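You operate a simulated robot arm through the tools that you are given. There is no shell and no other tool. Be economical: measure what you need, move in short steps, check, and stop when the job is done.

Carry out the task below with a simulated robot arm. There is one attempt and no reset: what you move stays moved.

JOB
Soften the small blue cloth in the yellow tub, then press it out in the green tub.
Fine: pump two strokes of softener into the water before you dip it; lay the cloth back where it lay; spill no more than 10 ml. Nothing pinched, dropped or knocked over.
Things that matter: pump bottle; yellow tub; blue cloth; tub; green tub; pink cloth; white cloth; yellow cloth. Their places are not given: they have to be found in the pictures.

Only the result counts: the job must be done as asked and must still hold three seconds after the hand-in. Knocking over, shifting, dropping, spilling or breaking anything else fails it.

ROBOT AND FRAMES
A 7-joint arm with a two-finger parallel gripper, fixed in place. Base frame: the origin is at the foot of the arm, x ahead of it, y to its left, z up. Readings come in mm, rad, newtons and seconds.
Its first joint turns from -1.152 to 1.152 rad. Payload 2.6 kg.
Tool frame: the origin (TCP) lies between the finger pads and is the grasp point; the fingertips stand 30 mm ahead of it; z points along the fingers, y is the line along which they close. Largest opening 94 mm; finger width 28, thickness 10; the body of the gripper, 50 by 96 mm, starts 55 mm behind the TCP.
Orientation is that of the tool frame in the base frame, as a unit quaternion [w, x, y, z]. With the fingers straight down and closing along the base's y, the tool's x points along the base's -x, its y along +y and its z along -z.

CONTROLS
- The arm moves only by the tool send_rows. Its argument "commands" is a list of rows, each an object of numbers (a shift or turn left out is 0, a gripper value left out holds the last): "tx", "ty", "tz": the shift along the tool's x, y, z in mm; "rx", "ry", "rz": the turn, a rotation vector about the tool's x, y, z in rad; "gripper": the gripper command, from -1 (fully open) to 1 (shut), values between in proportion. In form: [{"tx": .., "ty": .., "tz": .., "rx": .., "ry": .., "rz": .., "gripper": ..}, ...]. A call has 1 to 8 rows; each row shifts and turns the commanded pose from where the row before left it, along the tool's axes as they then stand. Rows are played at 5 a second. More than 50 mm and 0.15 rad between two rows, or a gripper value outside its range, and nothing of the call is played. A pose out of reach is approached as far as the arm can. The call stops where the force on the tool passes 40 N (or 10 N more than at its start, if that is more) or the arm is blocked; 0.2 s more then pass. Each finger travels about 72 mm/s and halts on what it meets, pressing with about 30 N; the grip force reading is that of the motor and also rises with nothing between the fingers. The clock runs only during rows and for 0.2 s after the last one: add rows that do not move to give the fingers time. The reply holds the time, the measured pose of the TCP, the force on the tool along the base axes, the opening and the grip force, in the units named above and with some noise.
- Cameras (640 x 400 px; columns grow to the right, rows downward): "scene" is fixed at [9.5, 415.8, 566.8]; the picture's right is [-0.94, -0.34, 0.00], its down [-0.19, 0.54, -0.82] and it looks along [0.28, -0.77, -0.57] (base axes); focal length 296 px, centre (320, 200). "wrist" rides on the gripper at [-37, 0, -58] in the tool frame; the picture's right is [0.00, -1.00, 0.00], its down [0.97, 0.00, -0.24] and it looks along [0.24, 0.00, 0.97] (tool axes); focal length 218 px, centre (320, 200).
- get_image(camera): a new picture of that camera. The clock stands still meanwhile.
- pixel_to_xyz(camera, pixels): for up to 12 pixels [column, row] of the newest picture of that camera ("zoom" is the newest enlarged one), the place [x, y, z] in the base frame of the surface seen there, good to about 3 mm. The clock stands still meanwhile.
- inspect(camera, box): a new picture of the part [left, top, right, bottom] of that camera's present view, enlarged. The clock stands still meanwhile.
- job_done(): hands the job in; it is judged then, once.

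Go step by step. Measure first, check grasps and placings, and put right what went wrong. The budget is 80 turns and 34 pictures, counting those below and the enlarged ones. Unless the task says otherwise, let go and move clear before handing in, and close with one line.

The tools are called after "Call:" as name(argument=value, ...) on one line, values as JSON. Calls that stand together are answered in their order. send_rows: Moves the arm, as the interface text tells. Its arguments: {"type":"object","properties":{"commands":{"type":"array","items":{"type":"object","properties":{"tx":{"type":"number"},"ty":{"type":"number"},"tz":{"type":"number"},"rx":{"type":"number"},"ry":{"type":"number"},"rz":{"type":"number"},"gripper":{"type":"number"}}}}},"required":["commands"]} The other tools are called the same way: get_image (camera) takes a picture; pixel_to_xyz (camera, pixels) gives the place of the surface under pixels of a picture; inspect (camera, box) takes an enlarged picture of a part of a camera's view; job_done () hands the job in.

At the start:

```text
clock: 0.0
tool_pos: [306.9, -132.7, 396.4]
tool_rot: [0.0, 0.0, 1.0, 0.0]
force: [0.1, -0.9, 0.8]
gripper_width: 94.0
gripper_force: 0.2
```

scene: 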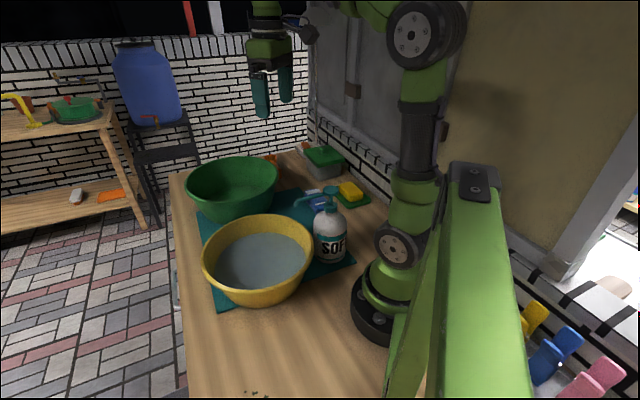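
wrist: 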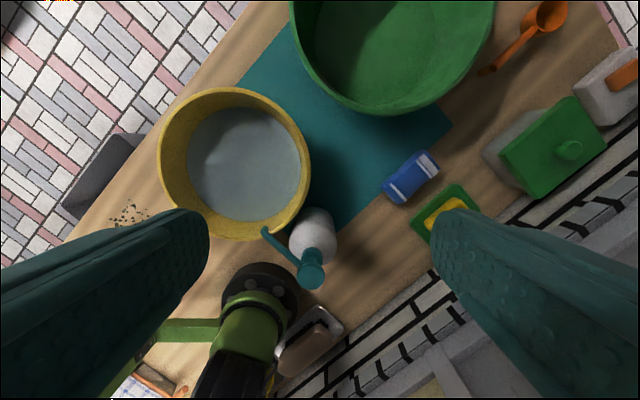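

The wrist picture shows the yellow tub with water (245,165), the pump bottle (313,245), the green tub (395,40) and a blue item (410,178), perhaps the folded cloth. I'll enlarge and measure.

Call:
inspect(camera="wrist", box=[240, 130, 480, 300])

Call:
inspect(camera="scene", box=[180, 130, 400, 310])

Call:
pixel_to_xyz(camera="wrist", pixels=[[410, 178], [390, 190], [432, 165], [245, 165], [163, 165], [308, 165], [235, 92], [245, 238], [310, 275], [268, 232], [313, 220], [350, 150]])

Call:
pixel_to_xyz(camera="scene", pixels=[[188, 185], [278, 175], [235, 160], [235, 205], [204, 262], [313, 245], [262, 218], [260, 260], [328, 205], [302, 199], [330, 230], [320, 200]])

```text
2.35 times, centred on (360, 215) of wrist
```

zoom: 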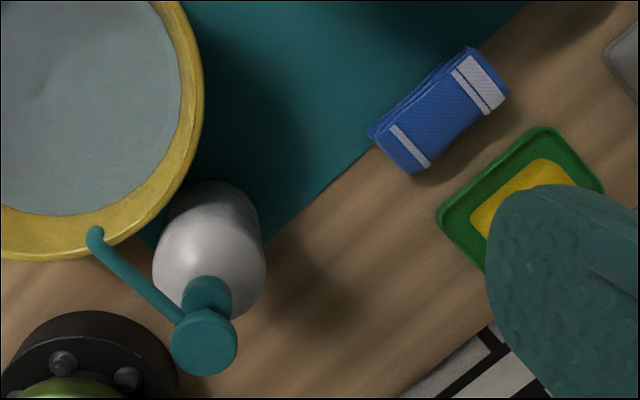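

```text
2.22 times, centred on (290, 220) of scene
```

zoom: 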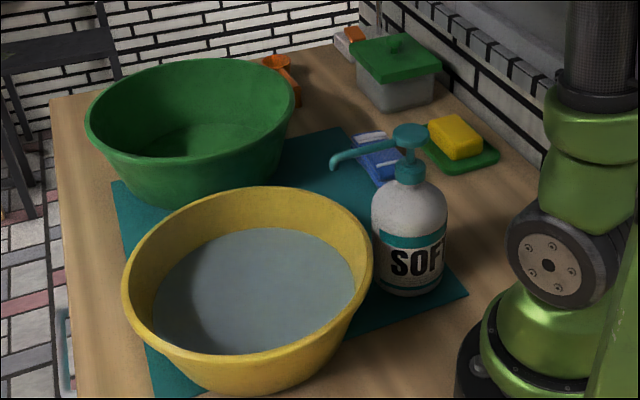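

```text
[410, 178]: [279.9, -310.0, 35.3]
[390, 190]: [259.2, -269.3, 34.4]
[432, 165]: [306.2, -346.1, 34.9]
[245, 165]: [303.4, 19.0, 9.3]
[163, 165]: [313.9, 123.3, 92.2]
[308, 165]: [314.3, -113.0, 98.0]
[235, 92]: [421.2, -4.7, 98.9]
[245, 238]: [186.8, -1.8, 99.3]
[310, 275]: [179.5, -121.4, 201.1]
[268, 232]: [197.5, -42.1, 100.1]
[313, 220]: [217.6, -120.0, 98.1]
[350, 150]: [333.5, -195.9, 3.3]
```

```text
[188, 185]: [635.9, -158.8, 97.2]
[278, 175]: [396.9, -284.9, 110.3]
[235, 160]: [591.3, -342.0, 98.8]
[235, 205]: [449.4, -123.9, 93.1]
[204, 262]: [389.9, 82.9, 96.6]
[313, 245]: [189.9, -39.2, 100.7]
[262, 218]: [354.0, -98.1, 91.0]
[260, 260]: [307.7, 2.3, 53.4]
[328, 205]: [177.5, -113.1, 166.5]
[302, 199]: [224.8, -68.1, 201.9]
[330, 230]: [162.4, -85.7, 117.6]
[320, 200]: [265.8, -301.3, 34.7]
```

The wrist pixel (350,150) reads z≈3 for the mat, which does not fit the stated -131, so I'll check the table height at several places. There are also coloured things at the lower right of the scene (545,350) that could be cloths.

Call:
inspect(camera="scene", box=[500, 270, 640, 400])

Call:
pixel_to_xyz(camera="zoom", pixels=[[150, 150], [250, 240], [350, 330], [450, 330]])

Call:
pixel_to_xyz(camera="scene", pixels=[[200, 340], [250, 350], [330, 360], [210, 290], [340, 270], [300, 180], [355, 195], [325, 160], [320, 175], [232, 200], [312, 197], [342, 190]])

Call:
pixel_to_xyz(camera="wrist", pixels=[[400, 40], [360, 80], [470, 130], [350, 250], [520, 40], [550, 15], [360, 190], [215, 140], [280, 190], [320, 130], [300, 25], [490, 30]])

```text
3.08 times, centred on (570, 335) of scene
```

zoom: 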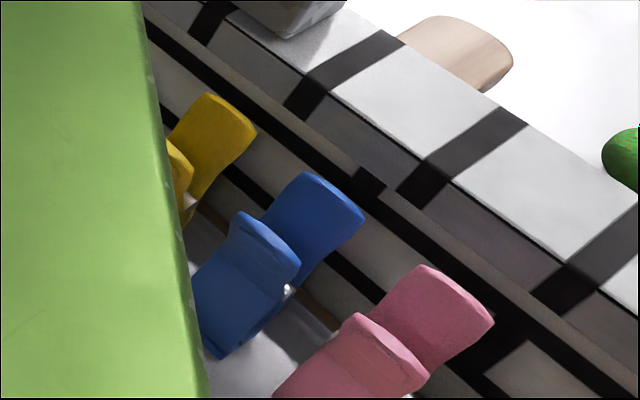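

```text
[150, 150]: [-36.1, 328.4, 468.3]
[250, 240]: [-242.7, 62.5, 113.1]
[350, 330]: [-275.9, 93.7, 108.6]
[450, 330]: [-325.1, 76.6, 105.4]
```

```text
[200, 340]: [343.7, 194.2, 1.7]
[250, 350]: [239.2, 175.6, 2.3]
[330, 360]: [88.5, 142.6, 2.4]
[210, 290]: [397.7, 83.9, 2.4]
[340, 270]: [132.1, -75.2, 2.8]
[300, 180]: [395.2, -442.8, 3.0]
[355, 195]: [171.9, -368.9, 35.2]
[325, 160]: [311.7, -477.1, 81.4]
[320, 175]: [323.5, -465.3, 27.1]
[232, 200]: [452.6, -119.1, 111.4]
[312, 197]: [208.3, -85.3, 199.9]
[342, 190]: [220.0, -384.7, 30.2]
```

```text
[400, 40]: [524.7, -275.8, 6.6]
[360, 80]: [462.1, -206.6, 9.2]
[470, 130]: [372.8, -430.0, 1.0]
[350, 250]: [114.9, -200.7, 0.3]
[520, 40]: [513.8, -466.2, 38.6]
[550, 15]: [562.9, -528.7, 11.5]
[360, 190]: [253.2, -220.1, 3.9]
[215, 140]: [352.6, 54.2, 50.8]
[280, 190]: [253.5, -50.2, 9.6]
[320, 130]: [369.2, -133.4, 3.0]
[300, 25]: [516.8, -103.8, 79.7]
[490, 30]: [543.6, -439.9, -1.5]
```

The vision is consistent: table z≈2 (from both cameras), yellow rim z≈99 centred near (305,3), pump head near (180,-120,201) with its nozzle tip inside the tub rim. The folded blue cloth is centred near (284,-308) with top z≈35, and I'll go with these heights over the -131. Next I shut the fingers and move above the pump head.

Call:
send_rows(commands=[{"gripper": 1}, {"tx": 32, "ty": 3.2, "tz": 25}, {"tx": 32, "ty": 3.2, "tz": 25}, {"tx": 32, "ty": 3.2, "tz": 25}, {"tx": 31, "ty": 3.1, "tz": 25}, {}, {}])

Call:
get_image(camera="wrist")

Call:
get_image(camera="scene")

```text
clock: 1.6
tool_pos: [179.1, -120.8, 295.1]
tool_rot: [0.0, 0.0, 1.0, -0.001]
force: [0.1, 0.5, -0.3]
gripper_width: 0.0
gripper_force: 30.0
```

```text
28 pictures are left
```

wrist: 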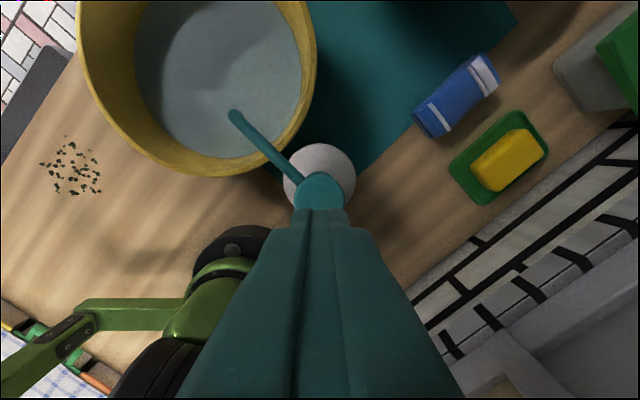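

```text
27 pictures are left
```

scene: 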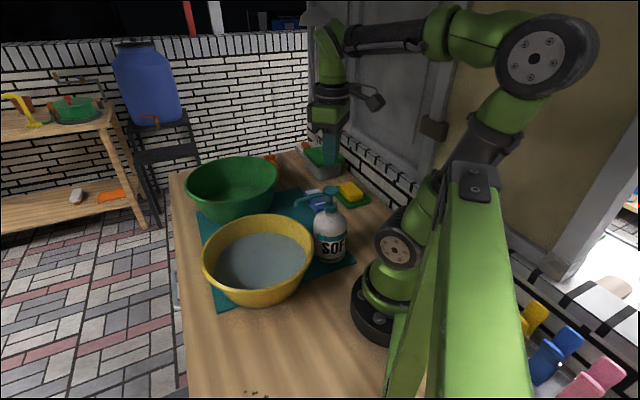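

The arm is right over the head: its disc (295–345, top edge 172) works out to centre (180,-120.5). I'll descend to about 8 mm above it and then press in small steps.

Call:
send_rows(commands=[{"tz": 28}, {"tz": 27}, {"tz": 4}, {"tz": 4}, {"tz": 4}, {}])

```text
clock: 3.0
tool_pos: [180.1, -120.0, 228.0]
tool_rot: [0.0, 0.0, 1.0, 0.0]
force: [1.9, -0.8, 3.8]
gripper_width: 0.0
gripper_force: 30.4
```

Light contact has begun (3.8 N with the tips at z≈198). I press the first stroke.

Call:
send_rows(commands=[{"tz": 4}, {"tz": 4}, {"tz": 4}, {"tz": 4}, {}])

Call:
inspect(camera="scene", box=[200, 150, 400, 290])

```text
clock: 4.2
tool_pos: [179.7, -120.3, 213.2]
tool_rot: [0.002, 0.0, 1.0, -0.001]
force: [-4.6, 1.6, 38.9]
gripper_width: 0.3
gripper_force: 29.9
```

```text
2.86 times, centred on (300, 220) of scene
```

zoom: 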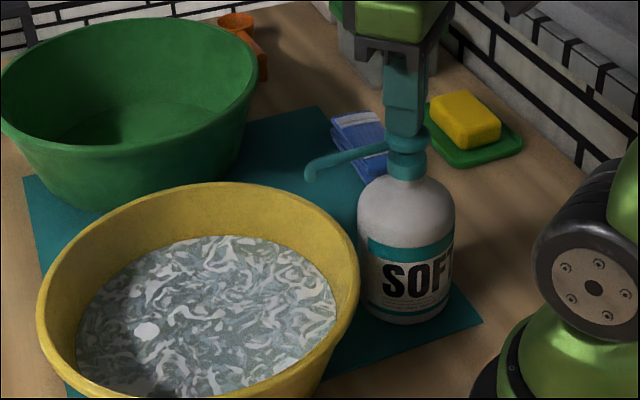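

The pump bottomed out (38.9 N, 15 mm) and white swirls show in the water, so one stroke went in. I lift fully, wait, and press the second.

Call:
send_rows(commands=[{"tz": -8}, {"tz": -8}, {"tz": -8}, {}, {}, {}])

Call:
inspect(camera="scene", box=[200, 150, 400, 290])

```text
clock: 5.6
tool_pos: [179.6, -118.4, 236.2]
tool_rot: [0.001, 0.0, 1.0, 0.0]
force: [0.4, 0.7, 0.2]
gripper_width: 0.0
gripper_force: 30.0
```

```text
2.86 times, centred on (300, 220) of scene
```

zoom: 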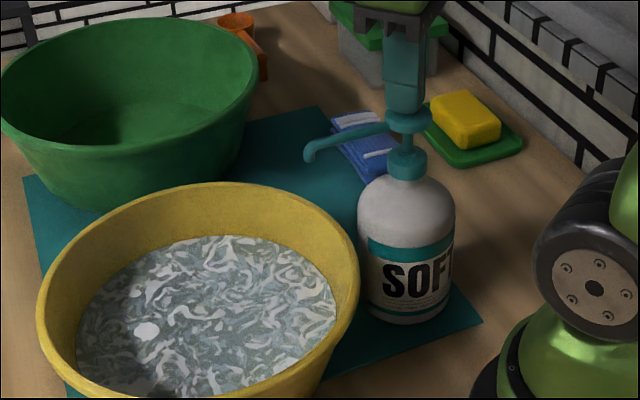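

The head has risen again and the bottle stands as before. Second stroke, to the same depth, then up.

Call:
send_rows(commands=[{"tz": 8}, {"tz": 4}, {"tz": 4}, {"tz": 4}, {"tz": 4}, {}])

Call:
inspect(camera="scene", box=[200, 150, 400, 290])

```text
clock: 7.0
tool_pos: [180.2, -120.1, 215.2]
tool_rot: [0.006, 0.001, 1.0, -0.001]
force: [-4.6, 4.4, 31.5]
gripper_width: 0.0
gripper_force: 30.1
stopped in row 6: the force on the tool passed its limit (the readings are from after the stop); the commanded pose is now the measured one
```

```text
2.86 times, centred on (300, 220) of scene
```

zoom: 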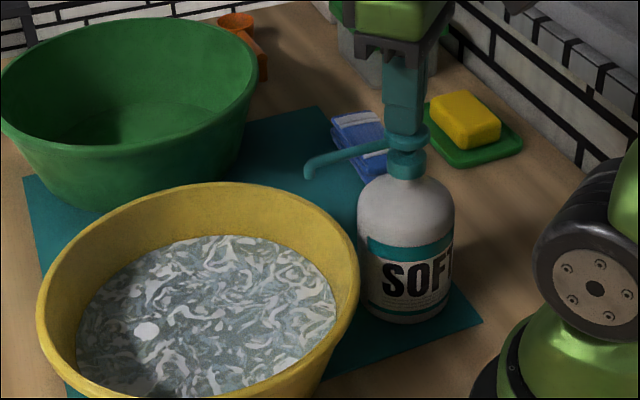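

Second stroke bottomed too (limit force reached at the same depth). I lift away and travel to above the blue cloth.

Call:
send_rows(commands=[{"tz": -40}, {"tz": -40}, {"tx": -21, "ty": -37.6}, {"tx": -21, "ty": -37.6}, {"tx": -21, "ty": -37.6}, {"tx": -21, "ty": -37.6}, {"tx": -20, "ty": -37.6}])

Call:
send_rows(commands=[{"rz": 0.14, "gripper": -1}, {"rz": 0.14}, {"rz": 0.14}, {"rz": 0.14}, {"rz": 0.14}, {"rz": 0.138}, {}])

Call:
get_image(camera="wrist")

```text
clock: 8.7
tool_pos: [285.3, -308.0, 292.8]
tool_rot: [0.004, 0.0, 1.0, -0.001]
force: [0.4, 0.4, 0.3]
gripper_width: 0.0
gripper_force: 29.6
```

```text
clock: 10.2
tool_pos: [282.5, -307.8, 294.7]
tool_rot: [0.002, 0.408, 0.913, 0.0]
force: [-0.1, -0.3, 0.8]
gripper_width: 93.8
gripper_force: 0.1
```

```text
23 pictures are left
```

wrist: 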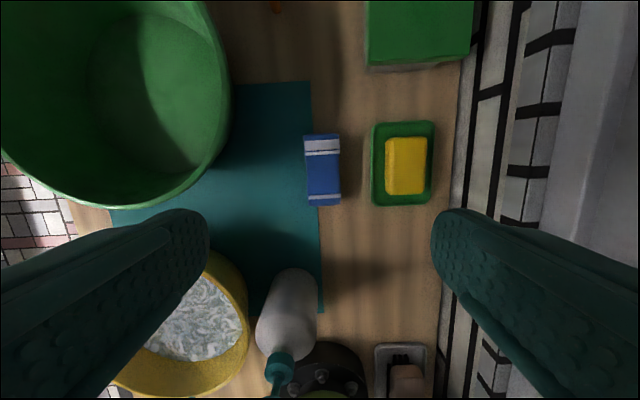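

The cloth lies in line with the fingers at (304–341, 134–206). I measure its centre, corners and the green tub.

Call:
pixel_to_xyz(camera="wrist", pixels=[[323, 170], [307, 140], [337, 138], [311, 202], [338, 201], [323, 153], [130, 100], [228, 90], [100, 206], [208, 20], [195, 320], [166, 210]])

Call:
inspect(camera="wrist", box=[270, 110, 390, 220])

```text
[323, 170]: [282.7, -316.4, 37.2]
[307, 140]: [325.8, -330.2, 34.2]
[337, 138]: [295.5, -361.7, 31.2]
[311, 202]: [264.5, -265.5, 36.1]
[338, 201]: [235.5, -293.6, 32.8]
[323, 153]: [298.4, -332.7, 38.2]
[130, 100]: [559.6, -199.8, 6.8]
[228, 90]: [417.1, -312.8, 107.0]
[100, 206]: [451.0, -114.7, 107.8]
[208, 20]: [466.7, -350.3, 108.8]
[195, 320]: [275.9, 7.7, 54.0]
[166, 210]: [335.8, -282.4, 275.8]
```

```text
3.64 times, centred on (330, 165) of wrist
```

zoom: 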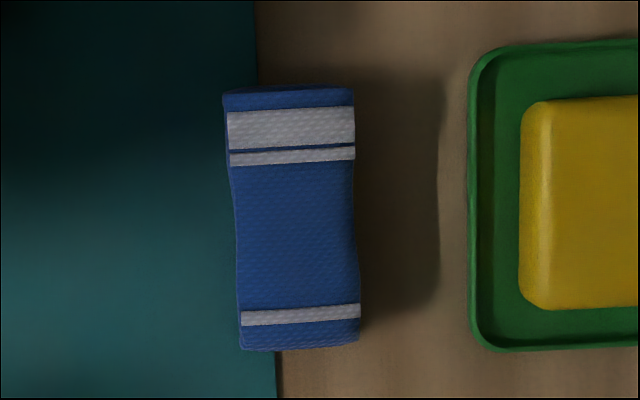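

Cloth centre ≈ (280,-313), top ≈35, long axis at -48°, matching the tool. I descend with the fingers open either side to TCP z≈44.

Call:
send_rows(commands=[{"tx": -1.5, "ty": -5.5, "tz": 45}, {"tz": 45}, {"tz": 45}, {"tz": 45}, {"tz": 40}, {"tz": 20}, {"tz": 10}, {}])

Call:
get_image(camera="wrist")

```text
clock: 12.1
tool_pos: [282.7, -311.8, 43.6]
tool_rot: [0.003, 0.408, 0.913, 0.0]
force: [0.5, 0.5, -0.2]
gripper_width: 94.0
gripper_force: 0.1
```

```text
21 pictures are left
```

wrist: 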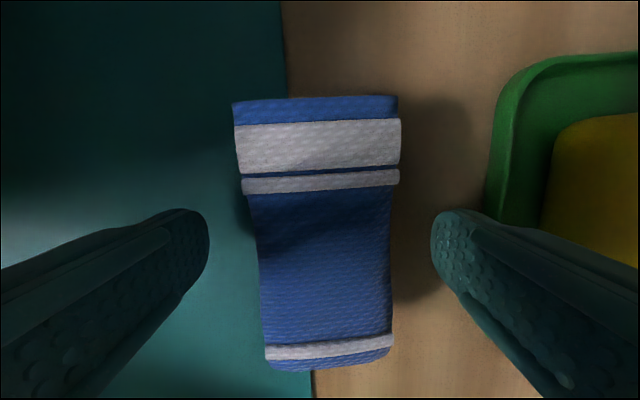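

The fingers straddle the cloth's middle (fingers at 205 and 435, cloth 250–392). I close.

Call:
send_rows(commands=[{"gripper": 1}, {}, {}, {}, {}])

Call:
get_image(camera="wrist")

```text
clock: 13.2
tool_pos: [282.7, -310.7, 43.6]
tool_rot: [0.003, 0.408, 0.913, 0.0]
force: [-0.6, -0.2, 0.6]
gripper_width: 51.3
gripper_force: 30.5
```

```text
20 pictures are left
```

wrist: 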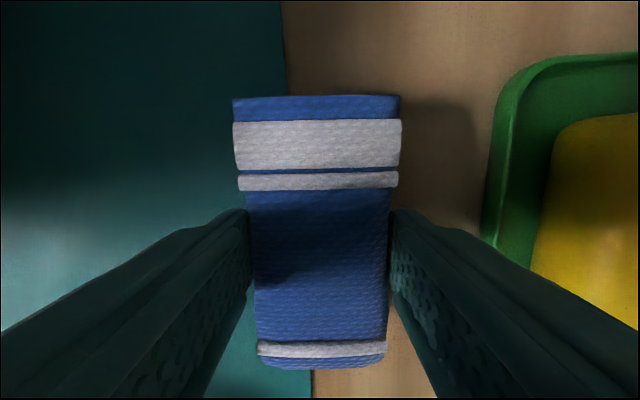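

The fingers hold the cloth (51 mm, 30 N). I lift it straight up and look.

Call:
send_rows(commands=[{"tz": -20}, {"tz": -40}, {"tz": -45}, {"tz": -45}, {}])

Call:
inspect(camera="scene", box=[200, 90, 400, 230])

```text
clock: 14.4
tool_pos: [281.9, -313.9, 192.8]
tool_rot: [0.002, 0.408, 0.913, 0.001]
force: [-0.3, 0.5, 0.5]
gripper_width: 0.0
gripper_force: 29.9
```

```text
2.86 times, centred on (300, 160) of scene
```

zoom: 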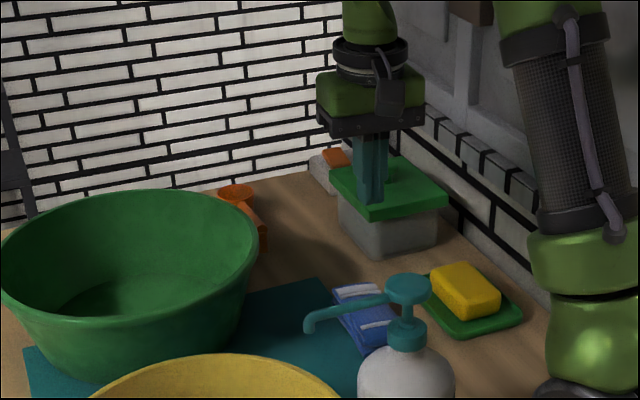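

The gripper shut to 0 as it rose: the cloth slipped out and still lies at its place. I go back down open, deeper this time, and check.

Call:
send_rows(commands=[{"gripper": -1}, {}, {}, {"tz": 45}, {"tz": 45}, {"tz": 40}, {"tz": 15}, {}])

Call:
get_image(camera="wrist")

```text
clock: 16.2
tool_pos: [280.2, -312.7, 48.5]
tool_rot: [0.002, 0.409, 0.913, 0.001]
force: [0.6, 0.1, 0.8]
gripper_width: 94.2
gripper_force: 0.1
```

```text
18 pictures are left
```

wrist: 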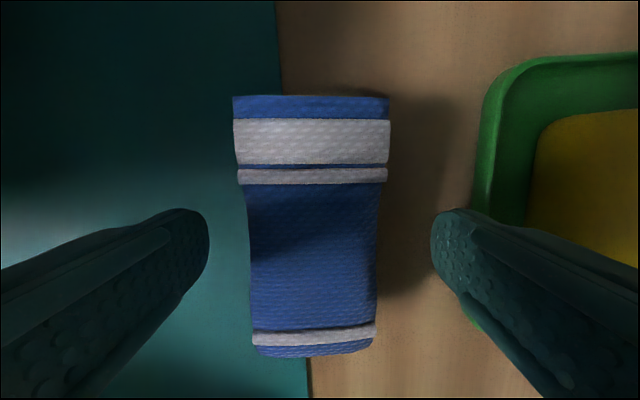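

The cloth is nearly unmoved. I lower another 13 mm so the tips reach near the table, and close there.

Call:
send_rows(commands=[{"tz": 7}, {"tz": 6}, {}, {"gripper": 1}, {}, {}, {}, {}])

Call:
send_rows(commands=[{"tz": -6}, {"tz": -6}, {"tz": -8}, {}])

Call:
get_image(camera="wrist")

```text
clock: 18.1
tool_pos: [282.5, -313.0, 36.6]
tool_rot: [0.003, 0.407, 0.913, 0.0]
force: [1.1, 1.7, 3.6]
gripper_width: 53.2
gripper_force: 29.5
```

```text
clock: 19.1
tool_pos: [281.2, -314.7, 55.9]
tool_rot: [0.002, 0.407, 0.913, 0.0]
force: [0.2, -0.2, 0.1]
gripper_width: 53.0
gripper_force: 29.7
```

```text
17 pictures are left
```

wrist: 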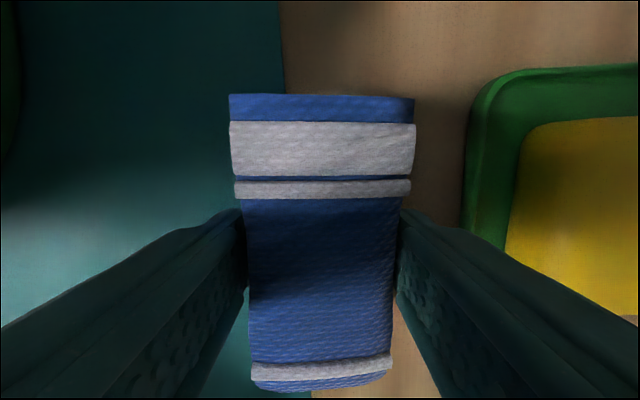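

Held now: width 53 and the cloth rose with the fingers. I lift higher and carry it towards the yellow tub, keeping clear of the pump.

Call:
send_rows(commands=[{"tz": -35}, {"tz": -35}, {"tz": -35}, {"tz": -35}, {}])

Call:
send_rows(commands=[{"tx": 22, "ty": 35.7}, {"tx": 22, "ty": 35.7}, {"tx": 22, "ty": 35.7}, {"tx": 22, "ty": 35.7}, {"tx": 32.7, "ty": 23.4}, {"tx": 32.7, "ty": 23.4}, {"tx": 32.7, "ty": 23.4}, {"tx": 32.7, "ty": 23.4}])

Call:
get_image(camera="scene")

Call:
get_image(camera="wrist")

```text
clock: 20.2
tool_pos: [279.5, -312.4, 195.9]
tool_rot: [0.001, 0.407, 0.914, 0.001]
force: [-1.1, -0.8, 0.0]
gripper_width: 52.9
gripper_force: 30.2
```

```text
clock: 22.1
tool_pos: [310.7, 6.5, 197.4]
tool_rot: [0.002, 0.407, 0.913, 0.0]
force: [0.7, 0.1, -0.3]
gripper_width: 53.1
gripper_force: 30.4
```

```text
16 pictures are left
```

scene: 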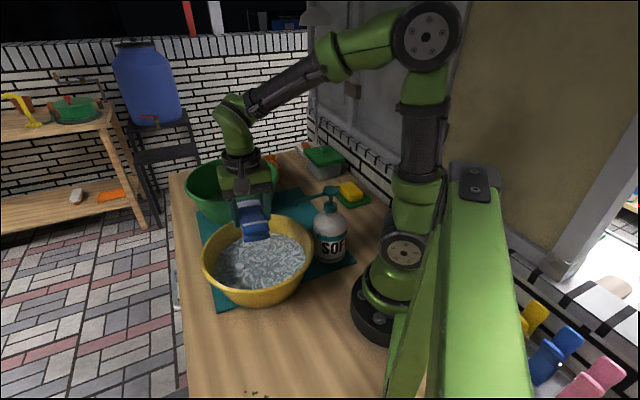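

```text
15 pictures are left
```

wrist: 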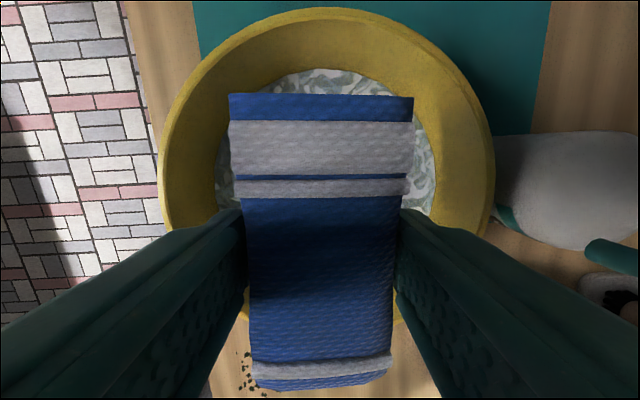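

Cloth hangs centred above the water at (310,7). I lower it slowly to TCP z≈48, so the whole cloth is under the surface (≈54).

Call:
send_rows(commands=[{"tz": 35}, {"tz": 35}, {"tz": 20}, {"tz": 12}, {"tz": 12}, {"tz": 12}, {"tz": 12}, {"tz": 11}])

Call:
send_rows(commands=[{}, {}, {}, {}, {}, {}, {}, {}])

Call:
inspect(camera="scene", box=[160, 130, 360, 310])

```text
clock: 23.9
tool_pos: [310.0, 7.4, 46.3]
tool_rot: [0.003, 0.408, 0.913, 0.0]
force: [-0.1, 0.1, -0.5]
gripper_width: 53.1
gripper_force: 30.0
```

```text
clock: 25.6
tool_pos: [312.5, 6.4, 48.0]
tool_rot: [0.002, 0.408, 0.913, 0.001]
force: [0.2, -0.4, -1.5]
gripper_width: 53.5
gripper_force: 29.6
```

```text
2.22 times, centred on (260, 220) of scene
```

zoom: 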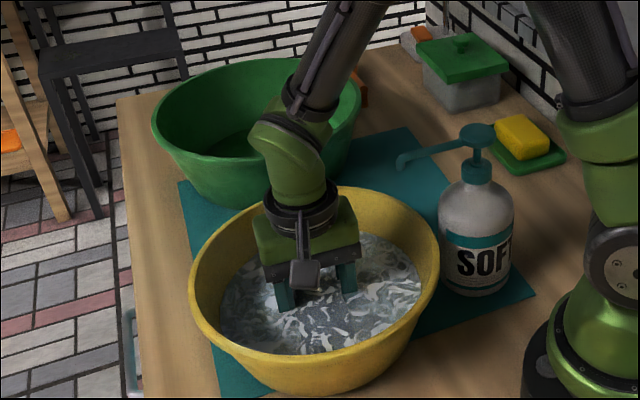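

The cloth is under water with the bottle untouched. I swish it gently within the tub and keep it soaking a few seconds.

Call:
send_rows(commands=[{"ty": 8}, {"ty": 4}, {"ty": -8}, {"ty": -8}, {"ty": -8}, {"ty": 8}, {"ty": 4}, {}])

Call:
send_rows(commands=[{}, {}, {}, {}, {}, {}, {}, {}])

Call:
send_rows(commands=[{}, {}, {}, {}, {}, {}, {}, {}])

Call:
send_rows(commands=[{"tz": -12}, {"tz": -12}, {"tz": -14}, {"tz": -15}, {"tz": -15}, {}, {}, {}])

Call:
get_image(camera="wrist")

```text
clock: 27.4
tool_pos: [311.8, 6.9, 46.5]
tool_rot: [0.003, 0.408, 0.913, 0.001]
force: [-0.4, -0.8, -0.5]
gripper_width: 53.6
gripper_force: 30.2
```

```text
clock: 29.2
tool_pos: [310.1, 7.0, 46.7]
tool_rot: [0.002, 0.407, 0.913, 0.0]
force: [-0.3, 0.3, -2.3]
gripper_width: 53.5
gripper_force: 29.6
```

```text
clock: 31.1
tool_pos: [310.0, 7.9, 46.5]
tool_rot: [0.001, 0.408, 0.913, 0.001]
force: [0.2, -0.5, -1.4]
gripper_width: 53.4
gripper_force: 30.1
```

```text
clock: 32.9
tool_pos: [310.0, 7.2, 115.9]
tool_rot: [0.002, 0.407, 0.913, 0.001]
force: [0.6, -0.8, -1.5]
gripper_width: 53.1
gripper_force: 29.8
```

```text
13 pictures are left
```

wrist: 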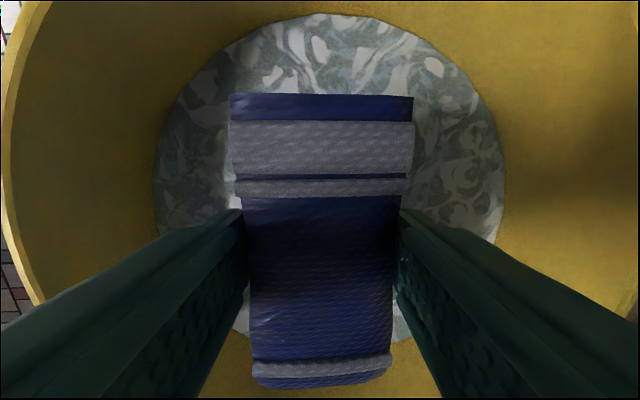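

The cloth came out dark and wet, still firmly held (53 mm). I let it drip over the yellow tub for several seconds.

Call:
send_rows(commands=[{}, {}, {}, {}, {}, {}, {}, {}])

Call:
send_rows(commands=[{}, {}, {}, {}, {}, {}, {}, {}])

Call:
send_rows(commands=[{}, {}, {}, {}, {}, {}, {}, {}])

Call:
send_rows(commands=[{}, {}, {}, {}, {}, {}, {}, {}])

Call:
send_rows(commands=[{}, {}, {}, {}, {}, {}, {}, {}])

Call:
inspect(camera="scene", box=[160, 130, 360, 310])

```text
clock: 34.6
tool_pos: [309.3, 7.3, 114.6]
tool_rot: [0.003, 0.407, 0.913, 0.001]
force: [1.1, -0.7, -1.7]
gripper_width: 53.4
gripper_force: 30.0
```

```text
clock: 36.5
tool_pos: [310.5, 8.0, 115.9]
tool_rot: [0.002, 0.408, 0.913, 0.001]
force: [0.7, -0.3, -0.8]
gripper_width: 53.2
gripper_force: 29.8
```

```text
clock: 38.2
tool_pos: [310.6, 7.3, 116.4]
tool_rot: [0.003, 0.408, 0.913, 0.001]
force: [0.3, 0.7, -0.9]
gripper_width: 53.2
gripper_force: 29.8
```

```text
clock: 40.0
tool_pos: [311.0, 7.5, 116.3]
tool_rot: [0.002, 0.407, 0.913, 0.001]
force: [0.3, 0.5, -1.1]
gripper_width: 53.2
gripper_force: 29.9
```

```text
clock: 41.9
tool_pos: [311.2, 7.1, 116.4]
tool_rot: [0.003, 0.408, 0.913, 0.001]
force: [0.9, -0.2, -0.7]
gripper_width: 53.3
gripper_force: 29.8
```

```text
2.22 times, centred on (260, 220) of scene
```

zoom: 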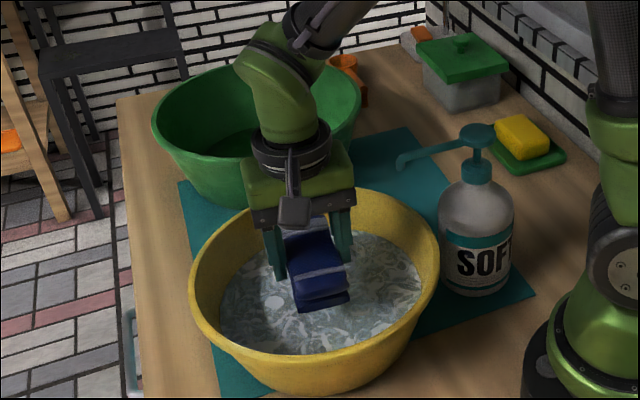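

Dripping has eased (load ~0.8 N). After another short wait I'll lift just clear of the rims and carry it quickly into the green tub (fitted centre ≈ (521,-229), rim z≈108).

Call:
send_rows(commands=[{}, {}, {}, {}, {}, {}, {}, {}])

Call:
send_rows(commands=[{}, {}, {}, {}, {}, {"tz": -20}, {"tz": -20}, {"tz": -20}])

Call:
send_rows(commands=[{"tx": -44.2, "ty": -0.6}, {"tx": -44.2, "ty": -0.6}, {"tx": -44.2, "ty": -0.6}, {"tx": -44.2, "ty": -0.6}, {"tx": -44.2, "ty": -0.6}, {"tx": -44.2, "ty": -0.6}, {"tx": -44.2, "ty": -0.6}, {}])

Call:
get_image(camera="wrist")

```text
clock: 43.6
tool_pos: [311.0, 6.9, 115.9]
tool_rot: [0.003, 0.408, 0.913, 0.001]
force: [0.0, -0.4, -0.3]
gripper_width: 53.3
gripper_force: 30.5
```

```text
clock: 45.5
tool_pos: [310.6, 7.6, 174.7]
tool_rot: [0.002, 0.408, 0.913, 0.0]
force: [0.3, 0.2, -0.8]
gripper_width: 53.2
gripper_force: 29.7
```

```text
clock: 47.2
tool_pos: [513.2, -226.1, 176.0]
tool_rot: [0.002, 0.407, 0.913, 0.001]
force: [0.6, -0.9, 0.1]
gripper_width: 53.2
gripper_force: 30.1
```

```text
11 pictures are left
```

wrist: 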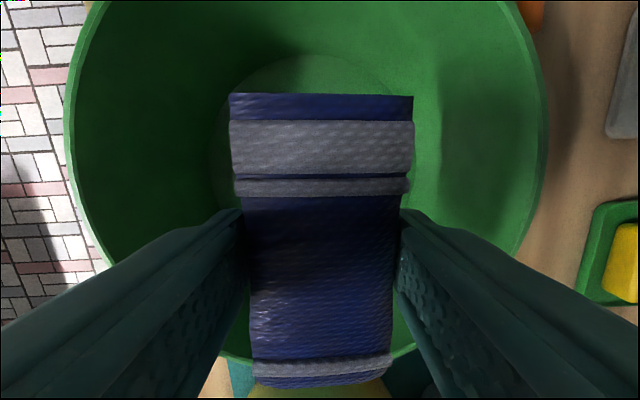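

The cloth is over the green tub's floor. I lower it until it rests, watching the force.

Call:
send_rows(commands=[{"tz": 40}, {"tz": 40}, {"tz": 30}, {"tz": 12}, {"tz": 6}, {"tz": 5}, {}])

```text
clock: 48.9
tool_pos: [515.0, -225.0, 45.0]
tool_rot: [0.004, 0.407, 0.913, 0.002]
force: [-2.6, 1.8, 9.5]
gripper_width: 53.2
gripper_force: 30.3
```

It rests on the floor (9.5 N at TCP z 45). I press it while held, up to about 35 N, and check whether it gives off water.

Call:
send_rows(commands=[{"tz": 2}, {"tz": 2}, {"tz": 1.5}, {}, {}, {}, {}])

Call:
get_image(camera="wrist")

```text
clock: 49.5
tool_pos: [516.1, -225.1, 45.0]
tool_rot: [0.006, 0.409, 0.913, 0.002]
force: [-0.8, 0.8, 4.8]
gripper_width: 52.9
gripper_force: 30.1
stopped in row 3: the force on the tool passed its limit (the readings are from after the stop); the commanded pose is now the measured one
```

```text
10 pictures are left
```

wrist: 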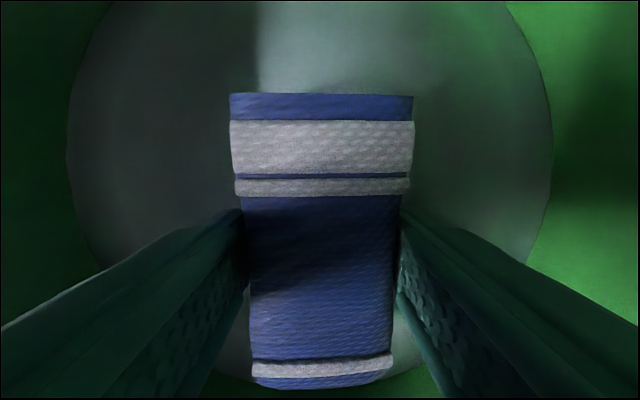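

It works: the cloth is lighter and water now lies grey on the green tub's floor. I press a couple more times, then lift to drip.

Call:
send_rows(commands=[{"tz": 1.5}, {"tz": 1}, {"tz": 0.5}, {}, {}, {}, {}, {}])

Call:
send_rows(commands=[{"tz": 0.5}, {}, {}, {}, {}, {}, {}, {}])

Call:
get_image(camera="wrist")

```text
clock: 51.3
tool_pos: [517.4, -226.1, 44.3]
tool_rot: [0.008, 0.407, 0.913, 0.001]
force: [-1.7, -1.5, 31.8]
gripper_width: 53.0
gripper_force: 29.7
```

```text
clock: 53.1
tool_pos: [518.0, -227.2, 44.5]
tool_rot: [0.008, 0.409, 0.913, 0.001]
force: [-1.8, -2.4, 31.6]
gripper_width: 53.3
gripper_force: 30.0
```

```text
9 pictures are left
```

wrist: 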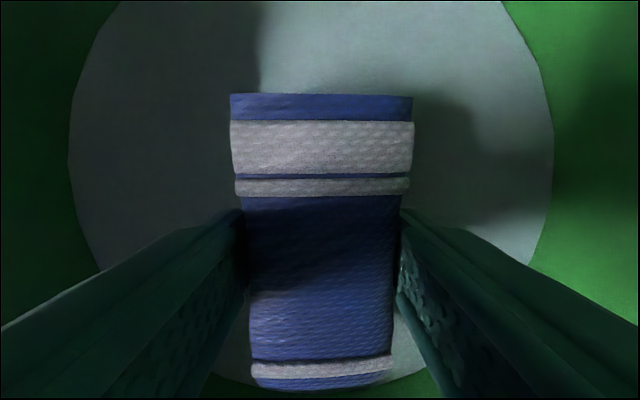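

More water has come out under a steady 32 N. I hold the press longer, then lift and let it drip within the tub.

Call:
send_rows(commands=[{}, {}, {}, {}, {}, {}, {}, {}])

Call:
send_rows(commands=[{}, {}, {}, {}, {}, {}, {}, {}])

Call:
send_rows(commands=[{}, {}, {}, {}, {}, {}, {}, {}])

Call:
send_rows(commands=[{"tz": -5}, {"tz": -20}, {"tz": -25}, {}, {}, {}, {}, {}])

Call:
get_image(camera="wrist")

```text
clock: 54.9
tool_pos: [519.1, -226.9, 43.8]
tool_rot: [0.008, 0.408, 0.913, 0.001]
force: [-1.1, -0.8, 32.2]
gripper_width: 52.9
gripper_force: 29.8
```

```text
clock: 56.7
tool_pos: [517.4, -225.1, 45.0]
tool_rot: [0.008, 0.408, 0.913, 0.001]
force: [-1.0, -1.1, 31.2]
gripper_width: 53.2
gripper_force: 29.9
```

```text
clock: 58.5
tool_pos: [516.8, -226.3, 43.9]
tool_rot: [0.008, 0.408, 0.913, 0.001]
force: [-0.6, -0.6, 32.5]
gripper_width: 52.9
gripper_force: 29.5
```

```text
clock: 60.3
tool_pos: [515.6, -225.4, 91.5]
tool_rot: [0.004, 0.408, 0.913, 0.002]
force: [-0.6, 0.2, -2.1]
gripper_width: 53.3
gripper_force: 30.6
```

```text
8 pictures are left
```

wrist: 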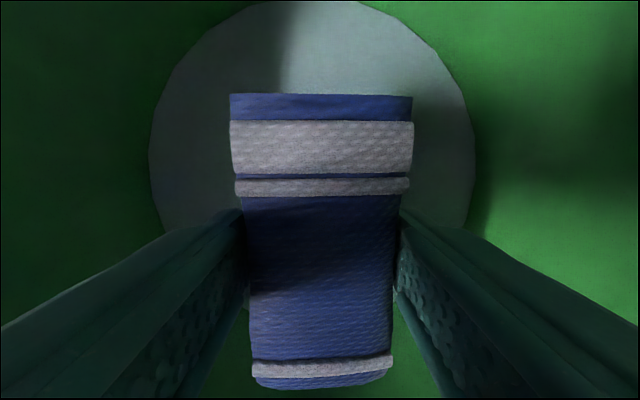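

The cloth is held and lighter than when soaked. I let it drip a few seconds more in the tub, then lift clear and carry it back over its place.

Call:
send_rows(commands=[{}, {}, {}, {}, {}, {}, {}, {}])

Call:
send_rows(commands=[{}, {}, {}, {}, {}, {}, {}, {}])

Call:
send_rows(commands=[{}, {}, {}, {}, {}, {"tz": -27}, {"tz": -27}, {"tz": -27}])

Call:
send_rows(commands=[{"tx": 18.3, "ty": -46.5}, {"tx": 18.3, "ty": -46.5}, {"tx": 18.3, "ty": -46.5}, {"tx": 18.3, "ty": -46.5}, {"tx": 18.3, "ty": -46.5}, {}, {}])

```text
clock: 62.1
tool_pos: [514.6, -226.2, 91.7]
tool_rot: [0.005, 0.407, 0.913, 0.002]
force: [-0.1, 0.7, -0.9]
gripper_width: 53.3
gripper_force: 29.7
```

```text
clock: 63.9
tool_pos: [516.7, -225.9, 91.9]
tool_rot: [0.005, 0.409, 0.913, 0.002]
force: [0.0, 0.7, -1.4]
gripper_width: 53.3
gripper_force: 29.9
```

```text
clock: 65.7
tool_pos: [515.1, -225.5, 171.4]
tool_rot: [0.004, 0.409, 0.913, 0.002]
force: [0.2, -0.2, -0.5]
gripper_width: 53.1
gripper_force: 30.1
```

```text
clock: 67.3
tool_pos: [280.0, -309.7, 169.9]
tool_rot: [0.005, 0.409, 0.913, 0.002]
force: [-0.3, -0.7, -1.1]
gripper_width: 53.1
gripper_force: 30.1
```

Above the old place (target ≈ (281,-313)). I correct by about 3 mm and lower to just above the grasp height 36.6.

Call:
send_rows(commands=[{"tx": -2.5, "ty": -1, "tz": 40}, {"tz": 40}, {"tz": 30}, {"tz": 12}, {"tz": 5}, {"tz": 3}, {}])

Call:
get_image(camera="wrist")

```text
clock: 68.9
tool_pos: [283.4, -314.8, 39.6]
tool_rot: [0.005, 0.408, 0.913, 0.001]
force: [0.1, 0.0, -1.3]
gripper_width: 53.2
gripper_force: 30.2
```

```text
7 pictures are left
```

wrist: 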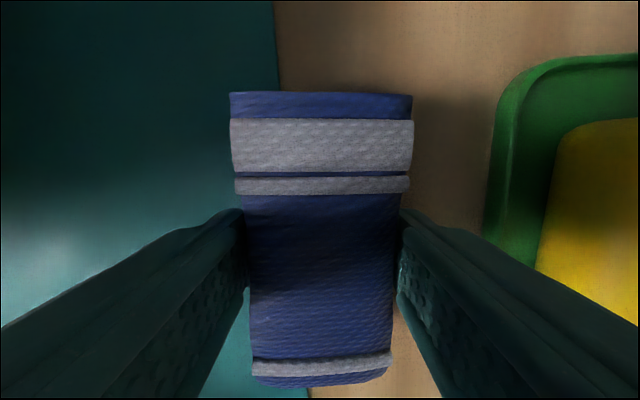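

The view matches the original lay (mat edge 274→308 vs 281→312, same dish distance). I set it down the last few millimetres.

Call:
send_rows(commands=[{"tz": 1.5}, {"tz": 1.5}, {}])

```text
clock: 69.7
tool_pos: [282.0, -314.2, 37.4]
tool_rot: [0.005, 0.409, 0.912, 0.001]
force: [-3.5, 3.2, 6.6]
gripper_width: 53.1
gripper_force: 30.4
```

It touches the table (6.6 N). I open slowly and rise.

Call:
send_rows(commands=[{"gripper": -0.05}, {"gripper": -0.3}, {"gripper": -0.6}, {"gripper": -1}, {}, {}])

Call:
send_rows(commands=[{"tz": -15}, {"tz": -40}, {"tz": -45}, {"tz": -45}, {"tz": -45}, {"tz": -45}, {"tz": -22}, {}])

Call:
get_image(camera="wrist")

Call:
get_image(camera="scene")

Call:
pixel_to_xyz(camera="wrist", pixels=[[323, 170], [307, 140], [337, 138], [311, 202], [338, 201]])

```text
clock: 71.1
tool_pos: [281.9, -315.7, 36.4]
tool_rot: [0.004, 0.408, 0.913, 0.002]
force: [0.1, 0.0, -0.9]
gripper_width: 94.2
gripper_force: 0.0
```

```text
clock: 72.9
tool_pos: [280.6, -313.8, 294.6]
tool_rot: [0.004, 0.408, 0.913, 0.001]
force: [0.2, -0.8, -0.4]
gripper_width: 93.6
gripper_force: 0.0
```

```text
6 pictures are left
```

wrist: 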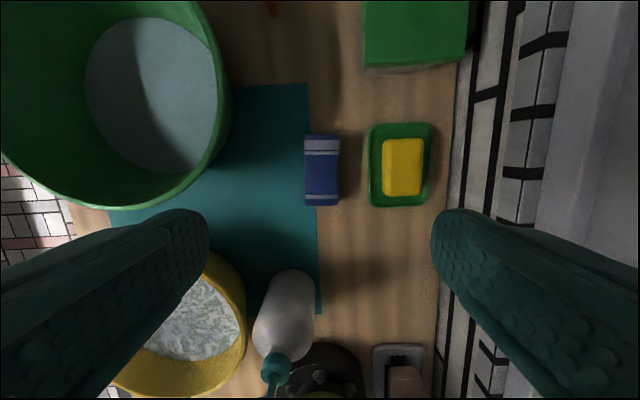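

```text
5 pictures are left
```

scene: 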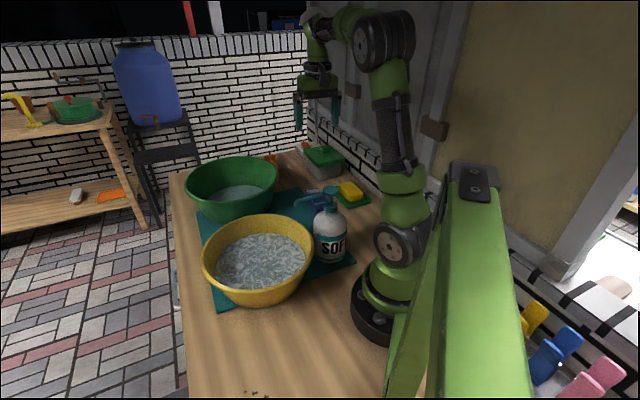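

```text
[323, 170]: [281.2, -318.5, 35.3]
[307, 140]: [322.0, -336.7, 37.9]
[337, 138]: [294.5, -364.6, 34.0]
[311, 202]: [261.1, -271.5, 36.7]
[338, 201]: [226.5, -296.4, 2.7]
```

The blue cloth is back on its place at (304–340,135–205), within about 3 mm and lying straight. There is water in the green tub, and the bottle and tubs haven't moved. No puddles show and the gripper is open and clear, so I hand in.

Call:
job_done()

```text
The job is handed in.
```

I handed in the job: two pump strokes went into the yellow tub, and the blue cloth was dipped, pressed out in the green tub and laid back within about 3 mm of where it lay. On the first lift the cloth slipped out of the fingers and stayed on its spot, so I gripped it again lower down; it is still damp, and I saw no spills.
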